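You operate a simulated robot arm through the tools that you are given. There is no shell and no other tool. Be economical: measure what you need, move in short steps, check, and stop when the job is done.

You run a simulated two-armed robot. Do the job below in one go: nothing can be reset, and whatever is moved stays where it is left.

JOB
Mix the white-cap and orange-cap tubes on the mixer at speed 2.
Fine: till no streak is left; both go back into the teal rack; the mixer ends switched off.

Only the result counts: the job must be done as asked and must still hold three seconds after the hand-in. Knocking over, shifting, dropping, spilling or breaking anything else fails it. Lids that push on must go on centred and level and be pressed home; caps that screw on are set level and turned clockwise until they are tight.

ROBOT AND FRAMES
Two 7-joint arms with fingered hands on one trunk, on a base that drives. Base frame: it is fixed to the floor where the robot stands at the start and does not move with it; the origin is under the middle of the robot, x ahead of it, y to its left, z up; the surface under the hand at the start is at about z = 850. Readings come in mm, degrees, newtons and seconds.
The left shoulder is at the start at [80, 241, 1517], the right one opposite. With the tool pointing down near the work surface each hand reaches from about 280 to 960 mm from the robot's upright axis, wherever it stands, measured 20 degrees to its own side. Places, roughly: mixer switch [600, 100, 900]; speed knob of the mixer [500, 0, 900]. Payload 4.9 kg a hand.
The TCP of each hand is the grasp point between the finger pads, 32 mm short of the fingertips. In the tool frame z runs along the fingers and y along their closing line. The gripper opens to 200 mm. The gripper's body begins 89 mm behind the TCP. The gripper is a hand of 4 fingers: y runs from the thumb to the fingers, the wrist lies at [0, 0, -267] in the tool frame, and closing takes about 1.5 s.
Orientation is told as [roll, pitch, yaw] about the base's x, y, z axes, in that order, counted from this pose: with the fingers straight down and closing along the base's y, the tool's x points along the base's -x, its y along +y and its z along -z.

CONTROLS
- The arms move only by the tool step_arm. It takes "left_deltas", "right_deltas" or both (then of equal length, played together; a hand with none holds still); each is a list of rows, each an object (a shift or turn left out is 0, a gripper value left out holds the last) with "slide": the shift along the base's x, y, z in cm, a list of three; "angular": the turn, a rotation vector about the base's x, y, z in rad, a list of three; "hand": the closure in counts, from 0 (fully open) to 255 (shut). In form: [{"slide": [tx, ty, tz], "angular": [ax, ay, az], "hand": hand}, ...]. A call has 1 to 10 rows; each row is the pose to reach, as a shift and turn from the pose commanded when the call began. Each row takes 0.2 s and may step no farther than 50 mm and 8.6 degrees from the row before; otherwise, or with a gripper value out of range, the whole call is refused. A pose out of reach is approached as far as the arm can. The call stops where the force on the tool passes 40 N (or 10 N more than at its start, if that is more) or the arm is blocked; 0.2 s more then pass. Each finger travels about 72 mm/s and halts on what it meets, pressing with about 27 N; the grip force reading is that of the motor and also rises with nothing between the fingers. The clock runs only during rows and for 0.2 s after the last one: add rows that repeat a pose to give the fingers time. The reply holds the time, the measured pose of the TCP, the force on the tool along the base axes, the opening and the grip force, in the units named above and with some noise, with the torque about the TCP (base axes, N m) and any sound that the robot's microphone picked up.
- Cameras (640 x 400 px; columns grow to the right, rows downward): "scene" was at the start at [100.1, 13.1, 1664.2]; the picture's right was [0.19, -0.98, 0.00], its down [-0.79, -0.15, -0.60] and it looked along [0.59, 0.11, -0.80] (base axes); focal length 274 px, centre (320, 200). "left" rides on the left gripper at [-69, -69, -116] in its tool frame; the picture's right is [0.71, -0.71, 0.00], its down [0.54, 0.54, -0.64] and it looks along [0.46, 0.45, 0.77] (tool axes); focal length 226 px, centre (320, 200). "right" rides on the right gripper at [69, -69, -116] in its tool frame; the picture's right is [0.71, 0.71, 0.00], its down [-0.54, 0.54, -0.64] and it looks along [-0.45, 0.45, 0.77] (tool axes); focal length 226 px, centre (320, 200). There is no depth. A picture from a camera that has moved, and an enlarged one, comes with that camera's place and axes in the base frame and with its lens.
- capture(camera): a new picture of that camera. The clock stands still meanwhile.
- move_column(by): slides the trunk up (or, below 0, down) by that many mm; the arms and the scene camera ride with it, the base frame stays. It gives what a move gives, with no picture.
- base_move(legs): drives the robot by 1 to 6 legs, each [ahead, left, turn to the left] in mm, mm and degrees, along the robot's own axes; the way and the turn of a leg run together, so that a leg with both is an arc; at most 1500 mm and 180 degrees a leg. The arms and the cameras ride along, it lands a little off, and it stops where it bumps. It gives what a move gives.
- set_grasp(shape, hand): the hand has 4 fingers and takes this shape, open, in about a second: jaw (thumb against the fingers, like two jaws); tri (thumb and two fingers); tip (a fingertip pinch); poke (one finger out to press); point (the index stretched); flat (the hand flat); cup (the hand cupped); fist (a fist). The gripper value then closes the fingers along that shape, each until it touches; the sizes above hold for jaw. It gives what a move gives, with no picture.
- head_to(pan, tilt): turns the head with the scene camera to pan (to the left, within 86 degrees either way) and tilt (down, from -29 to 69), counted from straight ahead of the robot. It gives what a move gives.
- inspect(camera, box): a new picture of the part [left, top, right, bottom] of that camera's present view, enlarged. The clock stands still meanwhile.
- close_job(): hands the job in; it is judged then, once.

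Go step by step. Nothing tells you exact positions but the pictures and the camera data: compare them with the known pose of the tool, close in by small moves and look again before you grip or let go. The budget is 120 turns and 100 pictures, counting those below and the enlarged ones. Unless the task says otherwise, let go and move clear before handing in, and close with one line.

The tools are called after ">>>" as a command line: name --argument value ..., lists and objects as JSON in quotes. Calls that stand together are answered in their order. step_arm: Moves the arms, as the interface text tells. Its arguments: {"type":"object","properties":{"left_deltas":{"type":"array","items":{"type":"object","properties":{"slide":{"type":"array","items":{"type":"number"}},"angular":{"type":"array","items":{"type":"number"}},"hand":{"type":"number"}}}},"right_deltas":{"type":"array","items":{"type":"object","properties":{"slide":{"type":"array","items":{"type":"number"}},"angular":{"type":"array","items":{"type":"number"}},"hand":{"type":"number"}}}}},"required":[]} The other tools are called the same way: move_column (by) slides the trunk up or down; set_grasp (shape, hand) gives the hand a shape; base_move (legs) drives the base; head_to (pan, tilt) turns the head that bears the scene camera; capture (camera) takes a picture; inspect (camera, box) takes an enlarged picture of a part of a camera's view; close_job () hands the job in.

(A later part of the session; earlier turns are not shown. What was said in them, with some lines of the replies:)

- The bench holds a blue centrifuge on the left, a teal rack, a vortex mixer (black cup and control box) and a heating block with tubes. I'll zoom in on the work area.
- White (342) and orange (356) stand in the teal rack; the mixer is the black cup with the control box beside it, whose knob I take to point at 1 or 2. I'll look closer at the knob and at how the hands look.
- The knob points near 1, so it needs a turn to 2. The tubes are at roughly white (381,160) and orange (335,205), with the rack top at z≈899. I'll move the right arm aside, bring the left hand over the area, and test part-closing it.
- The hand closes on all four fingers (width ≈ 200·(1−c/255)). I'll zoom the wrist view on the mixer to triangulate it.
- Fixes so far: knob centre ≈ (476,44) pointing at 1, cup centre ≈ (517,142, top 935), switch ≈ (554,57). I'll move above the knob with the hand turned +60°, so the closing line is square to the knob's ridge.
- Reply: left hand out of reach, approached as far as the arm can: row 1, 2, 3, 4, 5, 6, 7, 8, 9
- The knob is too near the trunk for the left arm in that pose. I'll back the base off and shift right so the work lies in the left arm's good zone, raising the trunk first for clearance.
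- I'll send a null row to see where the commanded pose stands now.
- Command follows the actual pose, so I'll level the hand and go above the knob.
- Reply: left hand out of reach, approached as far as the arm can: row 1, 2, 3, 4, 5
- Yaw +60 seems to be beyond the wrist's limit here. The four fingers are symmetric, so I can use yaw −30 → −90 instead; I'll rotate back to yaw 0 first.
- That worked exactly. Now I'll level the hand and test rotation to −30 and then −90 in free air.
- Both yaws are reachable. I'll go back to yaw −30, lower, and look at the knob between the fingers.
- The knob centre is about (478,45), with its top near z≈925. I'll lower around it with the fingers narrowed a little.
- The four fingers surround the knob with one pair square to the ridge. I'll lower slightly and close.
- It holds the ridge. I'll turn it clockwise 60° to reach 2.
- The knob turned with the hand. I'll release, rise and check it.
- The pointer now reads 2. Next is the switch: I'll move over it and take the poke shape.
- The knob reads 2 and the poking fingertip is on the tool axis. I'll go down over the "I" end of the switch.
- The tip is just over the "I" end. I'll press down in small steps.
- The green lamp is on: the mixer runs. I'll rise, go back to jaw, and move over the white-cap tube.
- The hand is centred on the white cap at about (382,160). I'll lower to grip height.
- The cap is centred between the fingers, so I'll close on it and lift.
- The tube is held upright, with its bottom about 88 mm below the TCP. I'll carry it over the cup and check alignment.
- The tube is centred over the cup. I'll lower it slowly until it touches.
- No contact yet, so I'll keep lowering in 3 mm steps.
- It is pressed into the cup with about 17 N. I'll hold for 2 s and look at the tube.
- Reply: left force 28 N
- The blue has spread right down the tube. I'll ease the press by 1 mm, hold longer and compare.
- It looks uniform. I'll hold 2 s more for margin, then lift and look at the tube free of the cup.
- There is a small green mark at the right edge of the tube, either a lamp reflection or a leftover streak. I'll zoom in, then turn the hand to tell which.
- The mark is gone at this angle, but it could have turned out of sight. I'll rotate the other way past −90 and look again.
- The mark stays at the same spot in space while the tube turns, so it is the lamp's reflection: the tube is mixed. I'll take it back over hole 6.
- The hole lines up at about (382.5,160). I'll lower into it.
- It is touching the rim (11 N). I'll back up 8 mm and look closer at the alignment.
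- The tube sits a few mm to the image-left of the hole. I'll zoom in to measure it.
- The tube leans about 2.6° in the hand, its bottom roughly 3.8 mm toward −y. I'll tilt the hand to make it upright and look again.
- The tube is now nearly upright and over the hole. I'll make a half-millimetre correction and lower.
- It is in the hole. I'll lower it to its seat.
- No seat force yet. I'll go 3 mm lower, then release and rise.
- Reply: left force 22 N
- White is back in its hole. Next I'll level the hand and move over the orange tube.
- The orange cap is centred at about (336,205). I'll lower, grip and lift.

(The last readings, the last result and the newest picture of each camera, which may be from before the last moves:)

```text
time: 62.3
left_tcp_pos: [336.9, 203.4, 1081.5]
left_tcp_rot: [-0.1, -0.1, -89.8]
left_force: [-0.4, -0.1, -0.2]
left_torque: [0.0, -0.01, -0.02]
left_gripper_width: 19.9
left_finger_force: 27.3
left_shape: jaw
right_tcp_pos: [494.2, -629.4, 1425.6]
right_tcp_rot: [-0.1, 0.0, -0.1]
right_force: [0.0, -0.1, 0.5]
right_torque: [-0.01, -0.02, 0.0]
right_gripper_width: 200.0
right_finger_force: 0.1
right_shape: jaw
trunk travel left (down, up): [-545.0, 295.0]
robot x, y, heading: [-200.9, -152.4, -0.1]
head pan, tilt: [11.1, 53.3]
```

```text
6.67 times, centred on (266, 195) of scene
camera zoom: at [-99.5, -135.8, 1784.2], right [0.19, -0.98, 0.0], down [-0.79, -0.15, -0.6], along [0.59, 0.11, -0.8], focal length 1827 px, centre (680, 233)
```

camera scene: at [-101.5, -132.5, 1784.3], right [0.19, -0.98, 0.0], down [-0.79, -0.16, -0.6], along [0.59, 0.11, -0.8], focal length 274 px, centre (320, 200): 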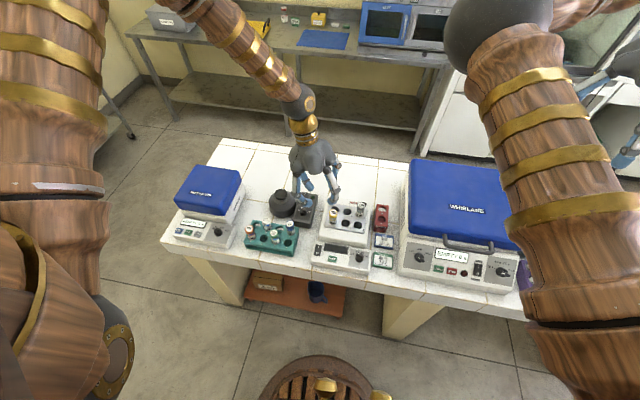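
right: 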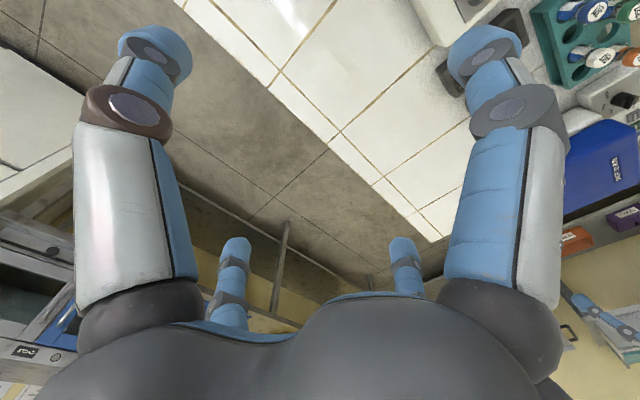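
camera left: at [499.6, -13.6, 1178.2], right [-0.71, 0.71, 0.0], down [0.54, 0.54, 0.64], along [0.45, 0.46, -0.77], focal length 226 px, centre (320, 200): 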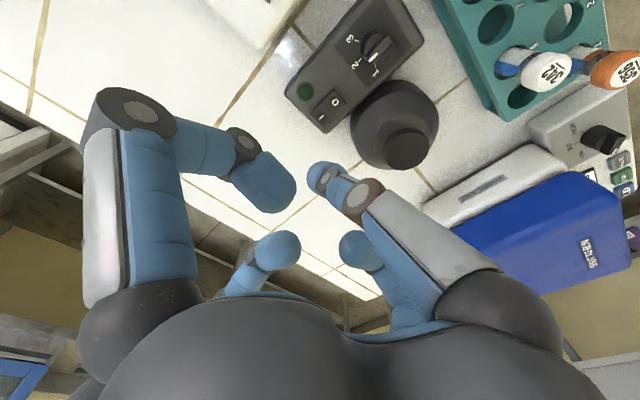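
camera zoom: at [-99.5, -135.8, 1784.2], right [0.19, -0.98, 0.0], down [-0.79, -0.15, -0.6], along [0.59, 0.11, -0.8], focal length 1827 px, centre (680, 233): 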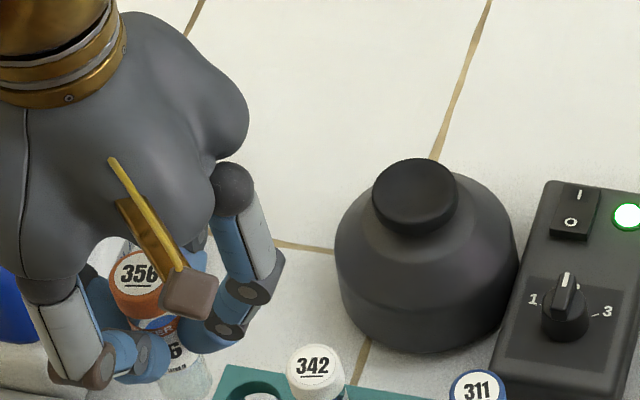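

Orange is held upright. I'll carry it to the cup.

>>> step_arm --left_deltas '[{"slide": [4, -1.4, 0]}, {"slide": [8, -2.8, 0]}, {"slide": [12, -4.2, 0]}, {"slide": [16, -5.5, 0]}, {"slide": [17.95, -6.2, 0]}, {"slide": [17.95, -6.2, -3]}, {"slide": [17.95, -6.2, -3.5]}, {"slide": [17.95, -6.2, -3.5]}]'

>>> inspect --camera "left" --box '[280, 80, 360, 200]'

>>> inspect --camera "scene" --box '[250, 165, 310, 215]'

```text
time: 64.1
left_tcp_pos: [517.5, 142.8, 1045.2]
left_tcp_rot: [-0.1, 0.1, -89.8]
left_force: [-0.5, 0.9, -0.4]
left_torque: [-0.03, 0.03, -0.04]
left_gripper_width: 19.9
left_finger_force: 27.0
left_shape: jaw
right_tcp_pos: [494.4, -630.9, 1424.7]
right_tcp_rot: [-0.1, 0.0, 0.0]
right_force: [0.6, 1.2, 0.1]
right_torque: [-0.02, 0.02, 0.0]
right_gripper_width: 200.1
right_finger_force: 0.1
right_shape: jaw
trunk travel left (down, up): [-545.0, 295.0]
robot x, y, heading: [-199.0, -151.9, -0.2]
head pan, tilt: [11.1, 53.3]
```

```text
3.33 times, centred on (320, 140) of left
camera zoom: at [448.1, 73.6, 1161.3], right [-0.71, 0.7, 0.0], down [0.54, 0.54, 0.64], along [0.45, 0.46, -0.77], focal length 754 px, centre (320, 400)
```

zoom: 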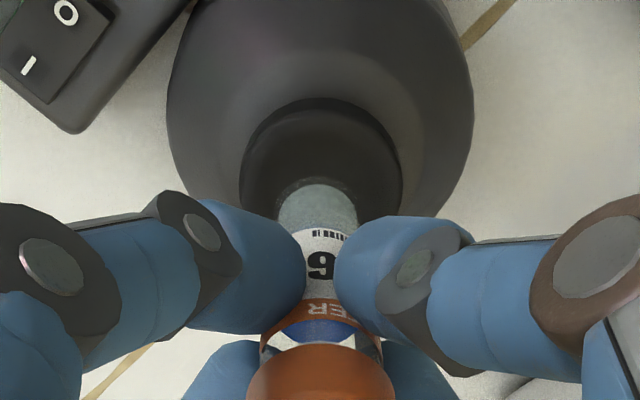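

```text
8.00 times, centred on (280, 190) of scene
camera zoom: at [-98.8, -136.8, 1784.1], right [0.19, -0.98, 0.0], down [-0.79, -0.15, -0.6], along [0.59, 0.12, -0.8], focal length 2192 px, centre (640, 280)
```

zoom: 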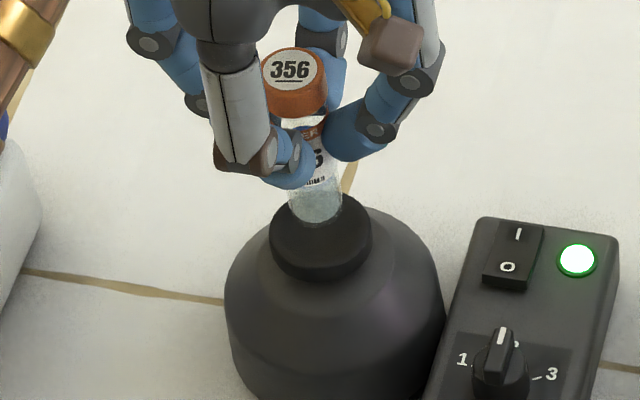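

It is aligned over the cup, so I'll press down gently.

>>> step_arm --left_deltas '[{"slide": [-0.1, 0, -1]}, {"slide": [-0.1, 0, -1.7]}, {"slide": [-0.1, 0, -2.1]}, {"slide": [-0.1, 0, -2.4]}, {"slide": [-0.1, 0, -2.6]}, {"slide": [-0.1, 0, -2.6]}]'

>>> inspect --camera "scene" --box '[265, 180, 301, 210]'

```text
time: 65.5
left_tcp_pos: [515.1, 142.6, 1021.9]
left_tcp_rot: [0.1, 0.0, -89.9]
left_force: [4.0, 1.1, 25.6]
left_torque: [0.06, -0.11, 0.0]
left_gripper_width: 20.8
left_finger_force: 27.3
left_shape: jaw
right_tcp_pos: [491.9, -631.4, 1426.0]
right_tcp_rot: [0.0, -0.1, 0.0]
right_force: [-0.3, -0.3, 0.1]
right_torque: [0.0, 0.03, -0.04]
right_gripper_width: 200.1
right_finger_force: 0.0
right_shape: jaw
trunk travel left (down, up): [-545.0, 295.0]
robot x, y, heading: [-197.5, -148.2, -0.2]
head pan, tilt: [11.1, 53.3]
```

```text
13.33 times, centred on (283, 195) of scene
camera zoom: at [-102.1, -137.6, 1784.7], right [0.19, -0.98, 0.0], down [-0.79, -0.15, -0.6], along [0.59, 0.12, -0.8], focal length 3653 px, centre (813, 267)
```

zoom: 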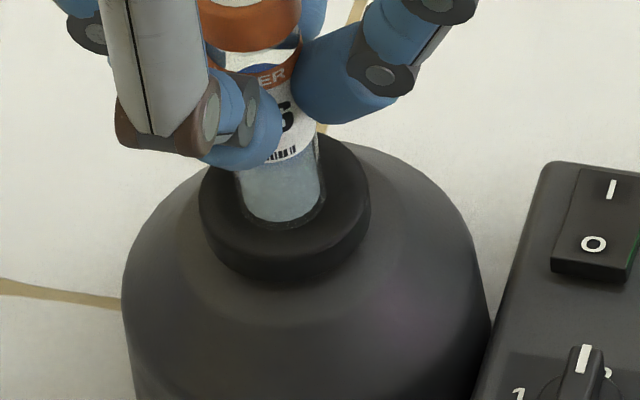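

Firm contact at about 25 N. I'll ease by 1 mm and hold about 4 s, then look.

>>> step_arm --left_deltas '[{"slide": [0, 0, 0.1]}, {"slide": [0, 0, 0.1]}, {"slide": [0, 0, 0.1]}, {"slide": [0, 0, 0.1]}, {"slide": [0, 0, 0.1]}, {"slide": [0, 0, 0.1]}, {"slide": [0, 0, 0.1]}, {"slide": [0, 0, 0.1]}, {"slide": [0, 0, 0.1]}, {"slide": [0, 0, 0.1]}]'

>>> step_arm --left_deltas '[{}, {}, {}, {}, {}, {}, {}, {}, {}, {}]'

>>> inspect --camera "scene" --box '[265, 180, 301, 210]'

```text
time: 67.7
left_tcp_pos: [513.3, 143.4, 1021.1]
left_tcp_rot: [-0.1, 0.1, -89.8]
left_force: [5.4, 2.0, 31.3]
left_torque: [0.08, -0.19, 0.0]
left_gripper_width: 20.7
left_finger_force: 27.1
left_shape: jaw
right_tcp_pos: [491.7, -631.3, 1425.7]
right_tcp_rot: [0.1, -0.2, 0.1]
right_force: [0.4, 0.0, 0.5]
right_torque: [0.01, -0.01, 0.0]
right_gripper_width: 199.9
right_finger_force: 0.1
right_shape: jaw
trunk travel left (down, up): [-545.0, 295.0]
robot x, y, heading: [-201.4, -148.2, -0.0]
head pan, tilt: [11.1, 53.3]
```

```text
time: 69.9
left_tcp_pos: [513.2, 143.4, 1022.4]
left_tcp_rot: [0.1, 0.0, -89.9]
left_force: [4.9, 2.7, 30.5]
left_torque: [0.11, -0.2, 0.0]
left_gripper_width: 20.8
left_finger_force: 26.8
left_shape: jaw
right_tcp_pos: [492.3, -632.5, 1425.9]
right_tcp_rot: [0.1, -0.2, 0.0]
right_force: [0.4, -0.2, -0.4]
right_torque: [0.03, 0.01, -0.02]
right_gripper_width: 199.9
right_finger_force: 0.0
right_shape: jaw
trunk travel left (down, up): [-545.0, 295.0]
robot x, y, heading: [-200.5, -152.5, -0.0]
head pan, tilt: [11.1, 53.3]
```

```text
13.33 times, centred on (283, 195) of scene
camera zoom: at [-102.8, -137.8, 1784.5], right [0.19, -0.98, 0.0], down [-0.79, -0.15, -0.6], along [0.59, 0.12, -0.8], focal length 3653 px, centre (813, 267)
```

zoom: 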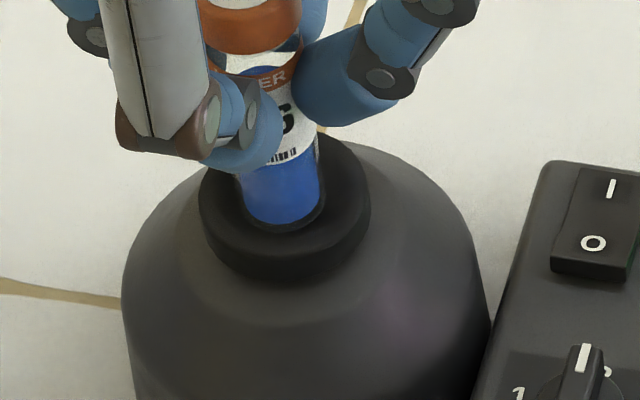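

It's blue throughout. I'll hold 2 s more, matching the white tube's time, then lift and check.

>>> step_arm --left_deltas '[{}, {}, {}, {}, {}, {}, {}, {}, {}, {}]'

>>> step_arm --left_deltas '[{"slide": [0, 0, 1]}, {"slide": [0, 0, 3]}, {"slide": [0, 0, 5]}, {"slide": [0, 0, 6]}, {"slide": [0, 0, 6]}]'

>>> inspect --camera "scene" --box '[266, 160, 302, 190]'

>>> inspect --camera "left" --box '[280, 80, 360, 200]'

```text
time: 72.1
left_tcp_pos: [513.0, 142.2, 1022.1]
left_tcp_rot: [0.0, 0.2, -89.9]
left_force: [4.7, 2.3, 31.3]
left_torque: [0.08, -0.19, 0.01]
left_gripper_width: 20.5
left_finger_force: 26.9
left_shape: jaw
right_tcp_pos: [492.3, -631.5, 1426.4]
right_tcp_rot: [0.1, -0.2, -0.1]
right_force: [-0.1, -0.2, -0.2]
right_torque: [0.01, -0.05, 0.0]
right_gripper_width: 200.0
right_finger_force: 0.0
right_shape: jaw
trunk travel left (down, up): [-545.0, 295.0]
robot x, y, heading: [-203.5, -146.1, -0.2]
head pan, tilt: [11.1, 53.3]
```

```text
time: 73.3
left_tcp_pos: [515.8, 142.1, 1079.5]
left_tcp_rot: [-0.2, 0.1, -89.9]
left_force: [-0.3, -0.3, 0.0]
left_torque: [0.01, 0.02, -0.02]
left_gripper_width: 20.5
left_finger_force: 26.9
left_shape: jaw
right_tcp_pos: [494.8, -630.9, 1424.0]
right_tcp_rot: [0.0, 0.0, 0.1]
right_force: [-0.4, -0.6, -0.2]
right_torque: [0.0, 0.01, 0.01]
right_gripper_width: 199.8
right_finger_force: 0.1
right_shape: jaw
trunk travel left (down, up): [-545.0, 295.0]
robot x, y, heading: [-195.5, -149.9, 0.2]
head pan, tilt: [11.1, 53.3]
```

```text
13.33 times, centred on (284, 175) of scene
camera zoom: at [-99.2, -137.3, 1784.2], right [0.19, -0.98, 0.0], down [-0.79, -0.15, -0.6], along [0.59, 0.12, -0.8], focal length 3653 px, centre (800, 533)
```

zoom: 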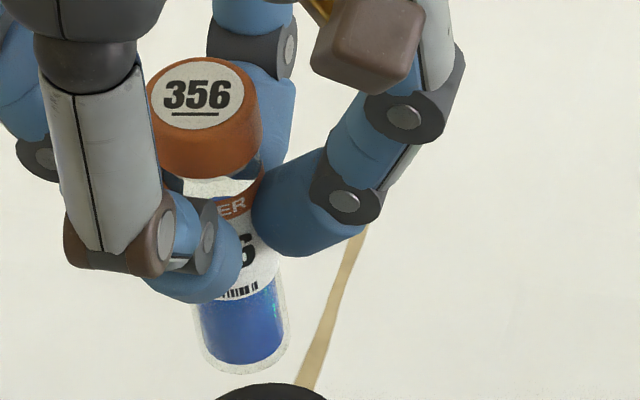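

```text
3.33 times, centred on (320, 140) of left
camera zoom: at [446.1, 73.4, 1196.2], right [-0.71, 0.7, 0.0], down [0.54, 0.54, 0.64], along [0.45, 0.46, -0.77], focal length 754 px, centre (320, 400)
```

zoom: 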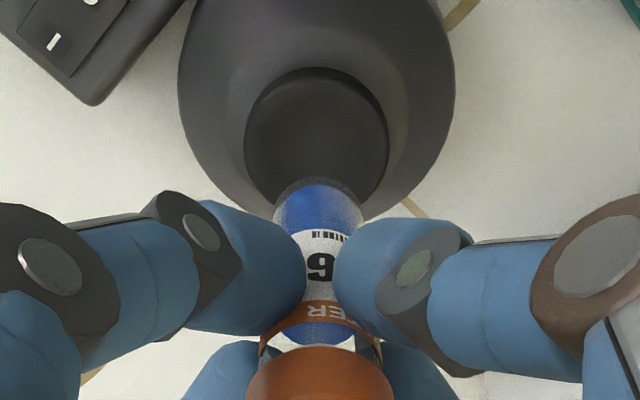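

Uniform blue, no streak. I'll return it over hole 1 and check alignment just above the rim.

>>> step_arm --left_deltas '[{"slide": [-4, 1.4, 0]}, {"slide": [-8, 2.8, 0]}, {"slide": [-12, 4.2, 0]}, {"slide": [-16, 5.5, 0]}, {"slide": [-17.85, 6.2, 0]}, {"slide": [-17.85, 6.2, -4]}, {"slide": [-17.85, 6.2, -8]}, {"slide": [-17.85, 6.2, -9]}, {"slide": [-17.85, 6.2, -9]}]'

>>> inspect --camera "left" --box '[298, 114, 346, 154]'

>>> inspect --camera "scene" --box '[235, 205, 271, 235]'

```text
time: 75.3
left_tcp_pos: [337.0, 205.6, 988.8]
left_tcp_rot: [-0.2, 0.0, -89.8]
left_force: [0.0, -0.9, -0.7]
left_torque: [-0.04, 0.02, -0.01]
left_gripper_width: 20.6
left_finger_force: 26.9
left_shape: jaw
right_tcp_pos: [495.0, -630.6, 1424.0]
right_tcp_rot: [-0.1, 0.0, -0.1]
right_force: [0.1, 0.4, 1.4]
right_torque: [0.02, 0.01, -0.01]
right_gripper_width: 200.1
right_finger_force: 0.1
right_shape: jaw
trunk travel left (down, up): [-545.0, 295.0]
robot x, y, heading: [-197.1, -147.1, 0.1]
head pan, tilt: [11.1, 53.3]
```

```text
10.00 times, centred on (322, 134) of left
camera zoom: at [268.3, 136.1, 1104.9], right [-0.71, 0.7, 0.0], down [0.54, 0.54, 0.64], along [0.45, 0.46, -0.77], focal length 2261 px, centre (300, 860)
```

zoom: 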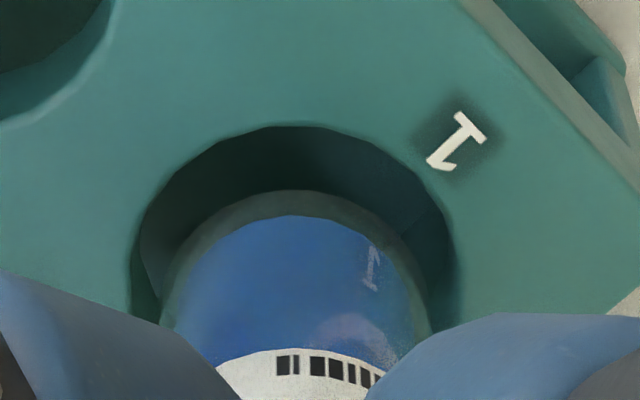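

```text
13.33 times, centred on (253, 220) of scene
camera zoom: at [-99.0, -136.6, 1784.1], right [0.19, -0.98, 0.0], down [-0.79, -0.15, -0.6], along [0.59, 0.12, -0.8], focal length 3653 px, centre (1213, -67)
```

zoom: 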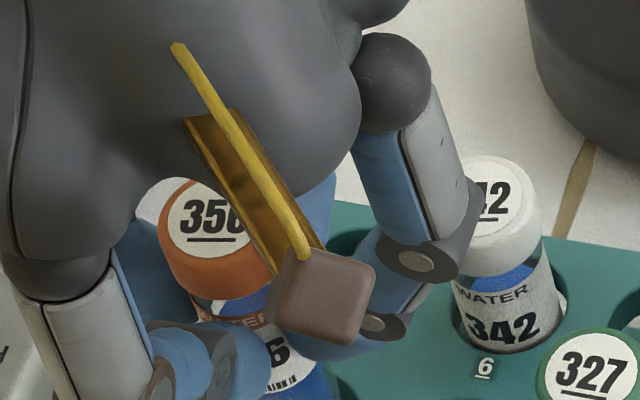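

It is well centred this time. I'll lower carefully.

>>> step_arm --left_deltas '[{"slide": [-0.05, -0.05, -0.5]}, {"slide": [-0.05, -0.05, -1.2]}, {"slide": [-0.05, -0.05, -2]}]'

>>> step_arm --left_deltas '[{"slide": [0, 0, -0.8]}, {"slide": [0, 0, -1.6]}, {"slide": [0, 0, -2.2]}, {"slide": [0, 0, -2.6]}, {"slide": [0, 0, -2.9]}]'

```text
time: 76.1
left_tcp_pos: [337.3, 204.0, 969.9]
left_tcp_rot: [-0.2, 0.0, -89.7]
left_force: [0.0, -0.8, -1.1]
left_torque: [-0.06, 0.02, 0.0]
left_gripper_width: 20.7
left_finger_force: 27.3
left_shape: jaw
right_tcp_pos: [494.5, -630.5, 1425.5]
right_tcp_rot: [0.0, 0.1, -0.1]
right_force: [0.3, -0.3, 0.0]
right_torque: [0.03, 0.01, -0.01]
right_gripper_width: 199.9
right_finger_force: 0.1
right_shape: jaw
trunk travel left (down, up): [-545.0, 295.0]
robot x, y, heading: [-202.2, -149.0, 0.1]
head pan, tilt: [11.1, 53.3]
```

```text
time: 77.3
left_tcp_pos: [336.4, 203.8, 940.8]
left_tcp_rot: [-0.2, 0.0, -89.8]
left_force: [0.4, 0.3, -2.3]
left_torque: [0.0, -0.02, 0.01]
left_gripper_width: 20.5
left_finger_force: 26.9
left_shape: jaw
right_tcp_pos: [494.2, -630.9, 1424.7]
right_tcp_rot: [0.0, 0.1, 0.0]
right_force: [-0.5, 0.9, 0.2]
right_torque: [-0.01, 0.0, 0.02]
right_gripper_width: 200.0
right_finger_force: 0.0
right_shape: jaw
trunk travel left (down, up): [-545.0, 295.0]
robot x, y, heading: [-201.2, -147.9, -0.0]
head pan, tilt: [11.1, 53.3]
```

The tube is nearly seated, so I'll go 2 mm lower, release and rise.

>>> step_arm --left_deltas '[{"slide": [0, 0, -0.2]}, {"slide": [0, 0, -0.25]}]'

>>> step_arm --left_deltas '[{"hand": 230}, {"hand": 215}, {"hand": 195}, {"hand": 175}, {"hand": 175}, {"slide": [0, 0, 3]}, {"slide": [0, 0, 7]}, {"slide": [0, 0, 11]}, {"slide": [0, 0, 15.5]}, {"slide": [0, 0, 15.5]}]'

>>> inspect --camera "scene" --box '[235, 185, 331, 265]'

```text
time: 77.9
left_tcp_pos: [335.6, 205.1, 939.6]
left_tcp_rot: [-0.1, 0.2, -89.8]
left_force: [1.4, -0.8, 4.6]
left_torque: [0.1, -0.01, 0.05]
left_gripper_width: 20.7
left_finger_force: 27.3
left_shape: jaw
right_tcp_pos: [493.4, -631.6, 1423.4]
right_tcp_rot: [0.0, 0.0, -0.1]
right_force: [0.3, 0.9, 0.5]
right_torque: [0.01, -0.01, -0.04]
right_gripper_width: 200.0
right_finger_force: 0.0
right_shape: jaw
trunk travel left (down, up): [-545.0, 295.0]
robot x, y, heading: [-199.4, -149.2, -0.3]
head pan, tilt: [11.1, 53.3]
```

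```text
time: 80.1
left_tcp_pos: [335.1, 202.8, 1093.4]
left_tcp_rot: [-0.2, 0.0, -89.8]
left_force: [-0.8, 0.0, 0.7]
left_torque: [0.01, 0.01, 0.0]
left_gripper_width: 62.4
left_finger_force: 0.0
left_shape: jaw
right_tcp_pos: [493.9, -630.6, 1424.0]
right_tcp_rot: [0.0, 0.0, 0.0]
right_force: [0.3, 0.3, -0.6]
right_torque: [0.0, -0.01, 0.03]
right_gripper_width: 200.1
right_finger_force: 0.1
right_shape: jaw
trunk travel left (down, up): [-545.0, 295.0]
robot x, y, heading: [-197.9, -149.9, -0.1]
head pan, tilt: [11.1, 53.3]
```

```text
5.00 times, centred on (283, 225) of scene
camera zoom: at [-99.6, -137.1, 1784.2], right [0.19, -0.98, 0.0], down [-0.79, -0.15, -0.6], along [0.59, 0.12, -0.8], focal length 1370 px, centre (505, 75)
```

zoom: 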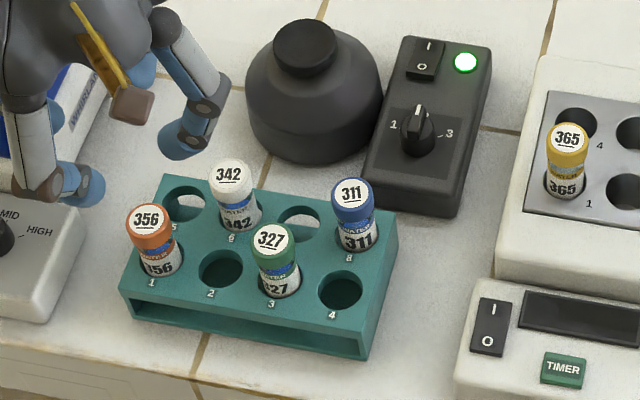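

Both tubes are back in the rack. Next I'll switch the mixer off at the "O" end.

>>> step_arm --left_deltas '[{"slide": [3.5, -2.5, 0]}, {"slide": [7, -5, 0]}, {"slide": [10.5, -7.5, 0]}, {"slide": [14, -10, 0]}, {"slide": [17.5, -12.5, 0]}, {"slide": [20.7, -14.7, 0]}, {"slide": [20.7, -14.7, 0]}]'

>>> set_grasp --hand "left" --shape "poke"

>>> step_arm --left_deltas '[{"slide": [0, 0, -4]}, {"slide": [0, 0, -8]}, {"slide": [0, 0, -12]}, {"slide": [0, 0, -13]}, {"slide": [0, 0, -13]}]'

>>> inspect --camera "left" --box '[220, 50, 460, 220]'

>>> inspect --camera "scene" --box '[280, 170, 340, 220]'

```text
time: 81.7
left_tcp_pos: [542.2, 57.0, 1093.9]
left_tcp_rot: [-0.1, 0.0, -89.8]
left_force: [-0.4, 0.6, -0.1]
left_torque: [-0.03, 0.01, 0.02]
left_gripper_width: 62.7
left_finger_force: 0.0
left_shape: jaw
right_tcp_pos: [492.9, -629.3, 1424.6]
right_tcp_rot: [0.1, -0.1, -0.1]
right_force: [-0.6, 0.2, 0.0]
right_torque: [-0.03, -0.04, 0.0]
right_gripper_width: 199.8
right_finger_force: 0.2
right_shape: jaw
trunk travel left (down, up): [-545.0, 295.0]
robot x, y, heading: [-199.0, -148.4, -0.0]
head pan, tilt: [11.1, 53.3]
```

```text
time: 82.6
left_tcp_pos: [543.1, 55.3, 1092.6]
left_tcp_rot: [-0.2, 0.0, -89.8]
left_force: [0.9, -0.1, -0.7]
left_torque: [0.02, -0.03, 0.04]
left_gripper_width: 0.0
left_finger_force: 0.0
left_shape: poke
right_tcp_pos: [494.2, -631.6, 1425.6]
right_tcp_rot: [0.1, 0.0, 0.0]
right_force: [0.0, -1.3, -0.6]
right_torque: [0.02, -0.03, -0.01]
right_gripper_width: 200.1
right_finger_force: 0.1
right_shape: jaw
trunk travel left (down, up): [-545.0, 295.0]
robot x, y, heading: [-200.8, -150.1, 0.2]
head pan, tilt: [11.1, 53.3]
```

```text
time: 83.8
left_tcp_pos: [543.4, 58.3, 964.4]
left_tcp_rot: [-0.1, 0.0, -89.9]
left_force: [-0.5, -0.3, -0.4]
left_torque: [-0.01, -0.04, -0.01]
left_gripper_width: 0.0
left_finger_force: 0.0
left_shape: poke
right_tcp_pos: [494.4, -631.2, 1423.9]
right_tcp_rot: [0.0, 0.0, 0.0]
right_force: [0.1, 0.1, -0.2]
right_torque: [0.0, 0.03, 0.02]
right_gripper_width: 200.1
right_finger_force: 0.1
right_shape: jaw
trunk travel left (down, up): [-545.0, 295.0]
robot x, y, heading: [-198.7, -149.4, -0.1]
head pan, tilt: [11.1, 53.3]
```

```text
2.35 times, centred on (340, 135) of left
camera zoom: at [474.1, -11.5, 1079.6], right [-0.71, 0.7, 0.0], down [0.54, 0.54, 0.64], along [0.45, 0.46, -0.77], focal length 532 px, centre (273, 353)
```

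zoom: 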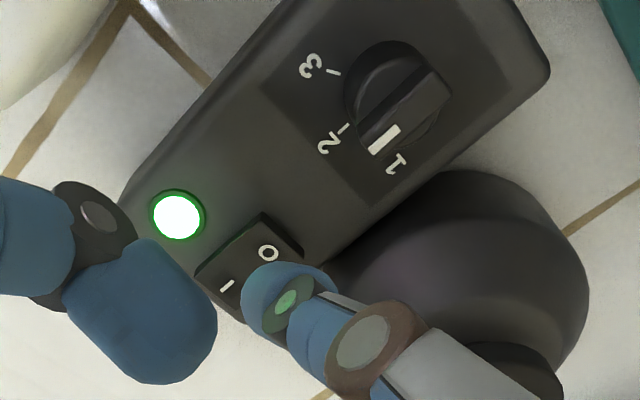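

```text
8.00 times, centred on (310, 195) of scene
camera zoom: at [-99.6, -136.5, 1784.2], right [0.19, -0.98, 0.0], down [-0.79, -0.15, -0.6], along [0.59, 0.12, -0.8], focal length 2192 px, centre (400, 240)
```

zoom: 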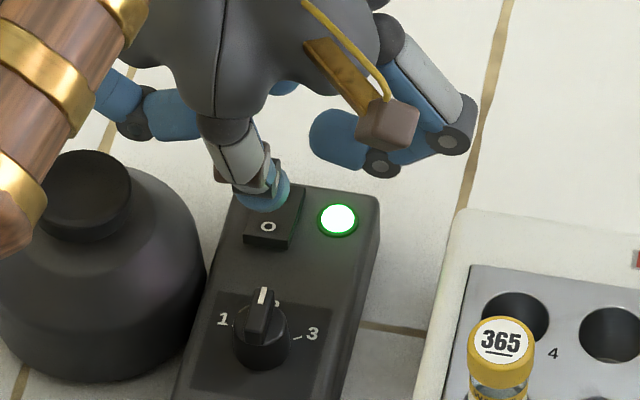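

The tip is above the O end, so I'll press down.

>>> step_arm --left_deltas '[{"slide": [0, 0, -1.5]}, {"slide": [0, 0, -2.3]}, {"slide": [0, 0, -2.7]}, {"slide": [0, 0, -3.1]}, {"slide": [0, 0, -3.5]}, {"slide": [0, 0, -3.8]}]'

>>> inspect --camera "scene" --box '[280, 170, 340, 220]'

```text
time: 85.2
left_tcp_pos: [543.0, 57.9, 929.6]
left_tcp_rot: [0.2, 0.1, -89.8]
left_force: [-1.1, 1.7, 19.7]
left_torque: [0.08, 0.13, -0.03]
left_gripper_width: 0.0
left_finger_force: 0.0
left_shape: poke
right_tcp_pos: [491.6, -630.6, 1426.6]
right_tcp_rot: [0.0, -0.2, 0.0]
right_force: [0.7, 0.5, 0.1]
right_torque: [0.0, 0.0, -0.02]
right_gripper_width: 200.1
right_finger_force: 0.0
right_shape: jaw
trunk travel left (down, up): [-545.0, 295.0]
robot x, y, heading: [-199.8, -151.1, 0.1]
head pan, tilt: [11.1, 53.3]
```

```text
8.00 times, centred on (310, 195) of scene
camera zoom: at [-102.9, -136.9, 1784.7], right [0.19, -0.98, 0.0], down [-0.79, -0.15, -0.6], along [0.59, 0.12, -0.8], focal length 2192 px, centre (400, 240)
```

zoom: 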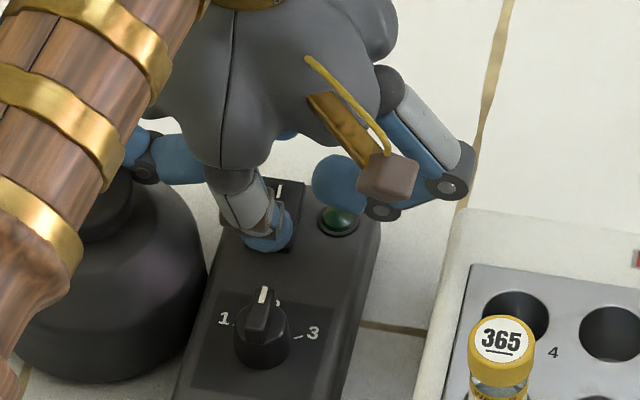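

The lamp is dark: the mixer is off. I'll rise clear and take a final look.

>>> step_arm --left_deltas '[{"slide": [0, 0, 4]}, {"slide": [0, 0, 9]}, {"slide": [0, 0, 14]}, {"slide": [0, 0, 19]}, {"slide": [4, 0, 22]}, {"slide": [8, 0, 22]}, {"slide": [8, 0, 22]}]'

>>> inspect --camera "scene" --box '[235, 165, 331, 265]'

>>> capture --camera "scene"

```text
time: 86.8
left_tcp_pos: [623.1, 58.5, 1146.4]
left_tcp_rot: [-0.2, -0.1, -89.7]
left_force: [0.6, 0.7, 0.2]
left_torque: [-0.06, 0.01, 0.03]
left_gripper_width: 0.0
left_finger_force: 0.1
left_shape: poke
right_tcp_pos: [492.7, -629.7, 1425.8]
right_tcp_rot: [-0.1, 0.0, 0.1]
right_force: [-0.5, 0.5, -0.6]
right_torque: [-0.06, -0.03, -0.01]
right_gripper_width: 200.0
right_finger_force: 0.0
right_shape: jaw
trunk travel left (down, up): [-545.0, 295.0]
robot x, y, heading: [-203.4, -151.0, 0.1]
head pan, tilt: [11.1, 53.3]
```

```text
4.00 times, centred on (283, 215) of scene
camera zoom: at [-99.9, -134.3, 1784.2], right [0.19, -0.98, 0.0], down [-0.79, -0.16, -0.6], along [0.59, 0.11, -0.8], focal length 1096 px, centre (468, 140)
```

zoom: 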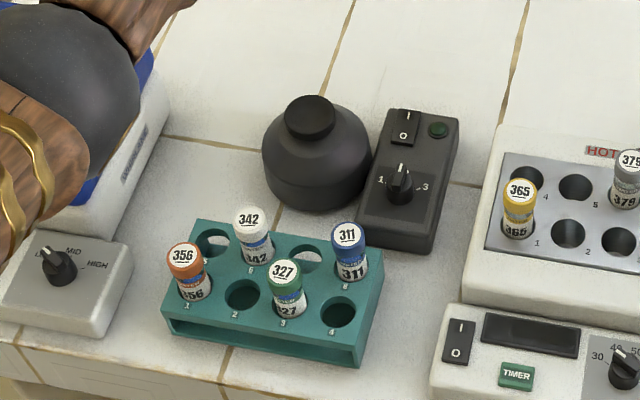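

```text
23 pictures are left
camera scene: at [-99.9, -134.3, 1784.2], right [0.19, -0.98, 0.0], down [-0.79, -0.16, -0.6], along [0.59, 0.11, -0.8], focal length 274 px, centre (320, 200)
```

scene: 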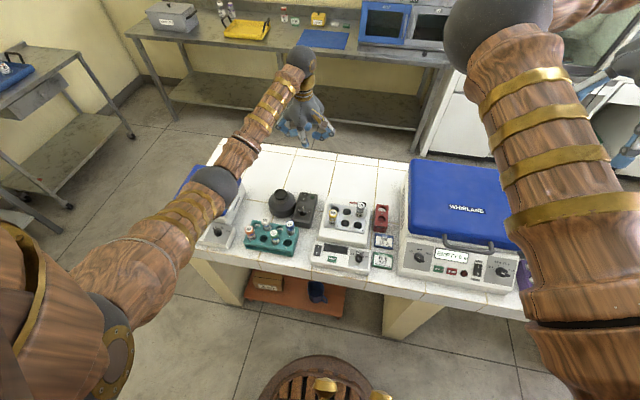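

Both tubes stand mixed in the teal rack, the knob is on 2, the mixer is off, and the hands are clear.

>>> close_job

```text
The job is handed in.
```

The white-cap (342) and orange-cap (356) tubes were mixed at speed 2 until I could see no streak in either; both are back in their own holes in the teal rack, and the mixer is switched off.
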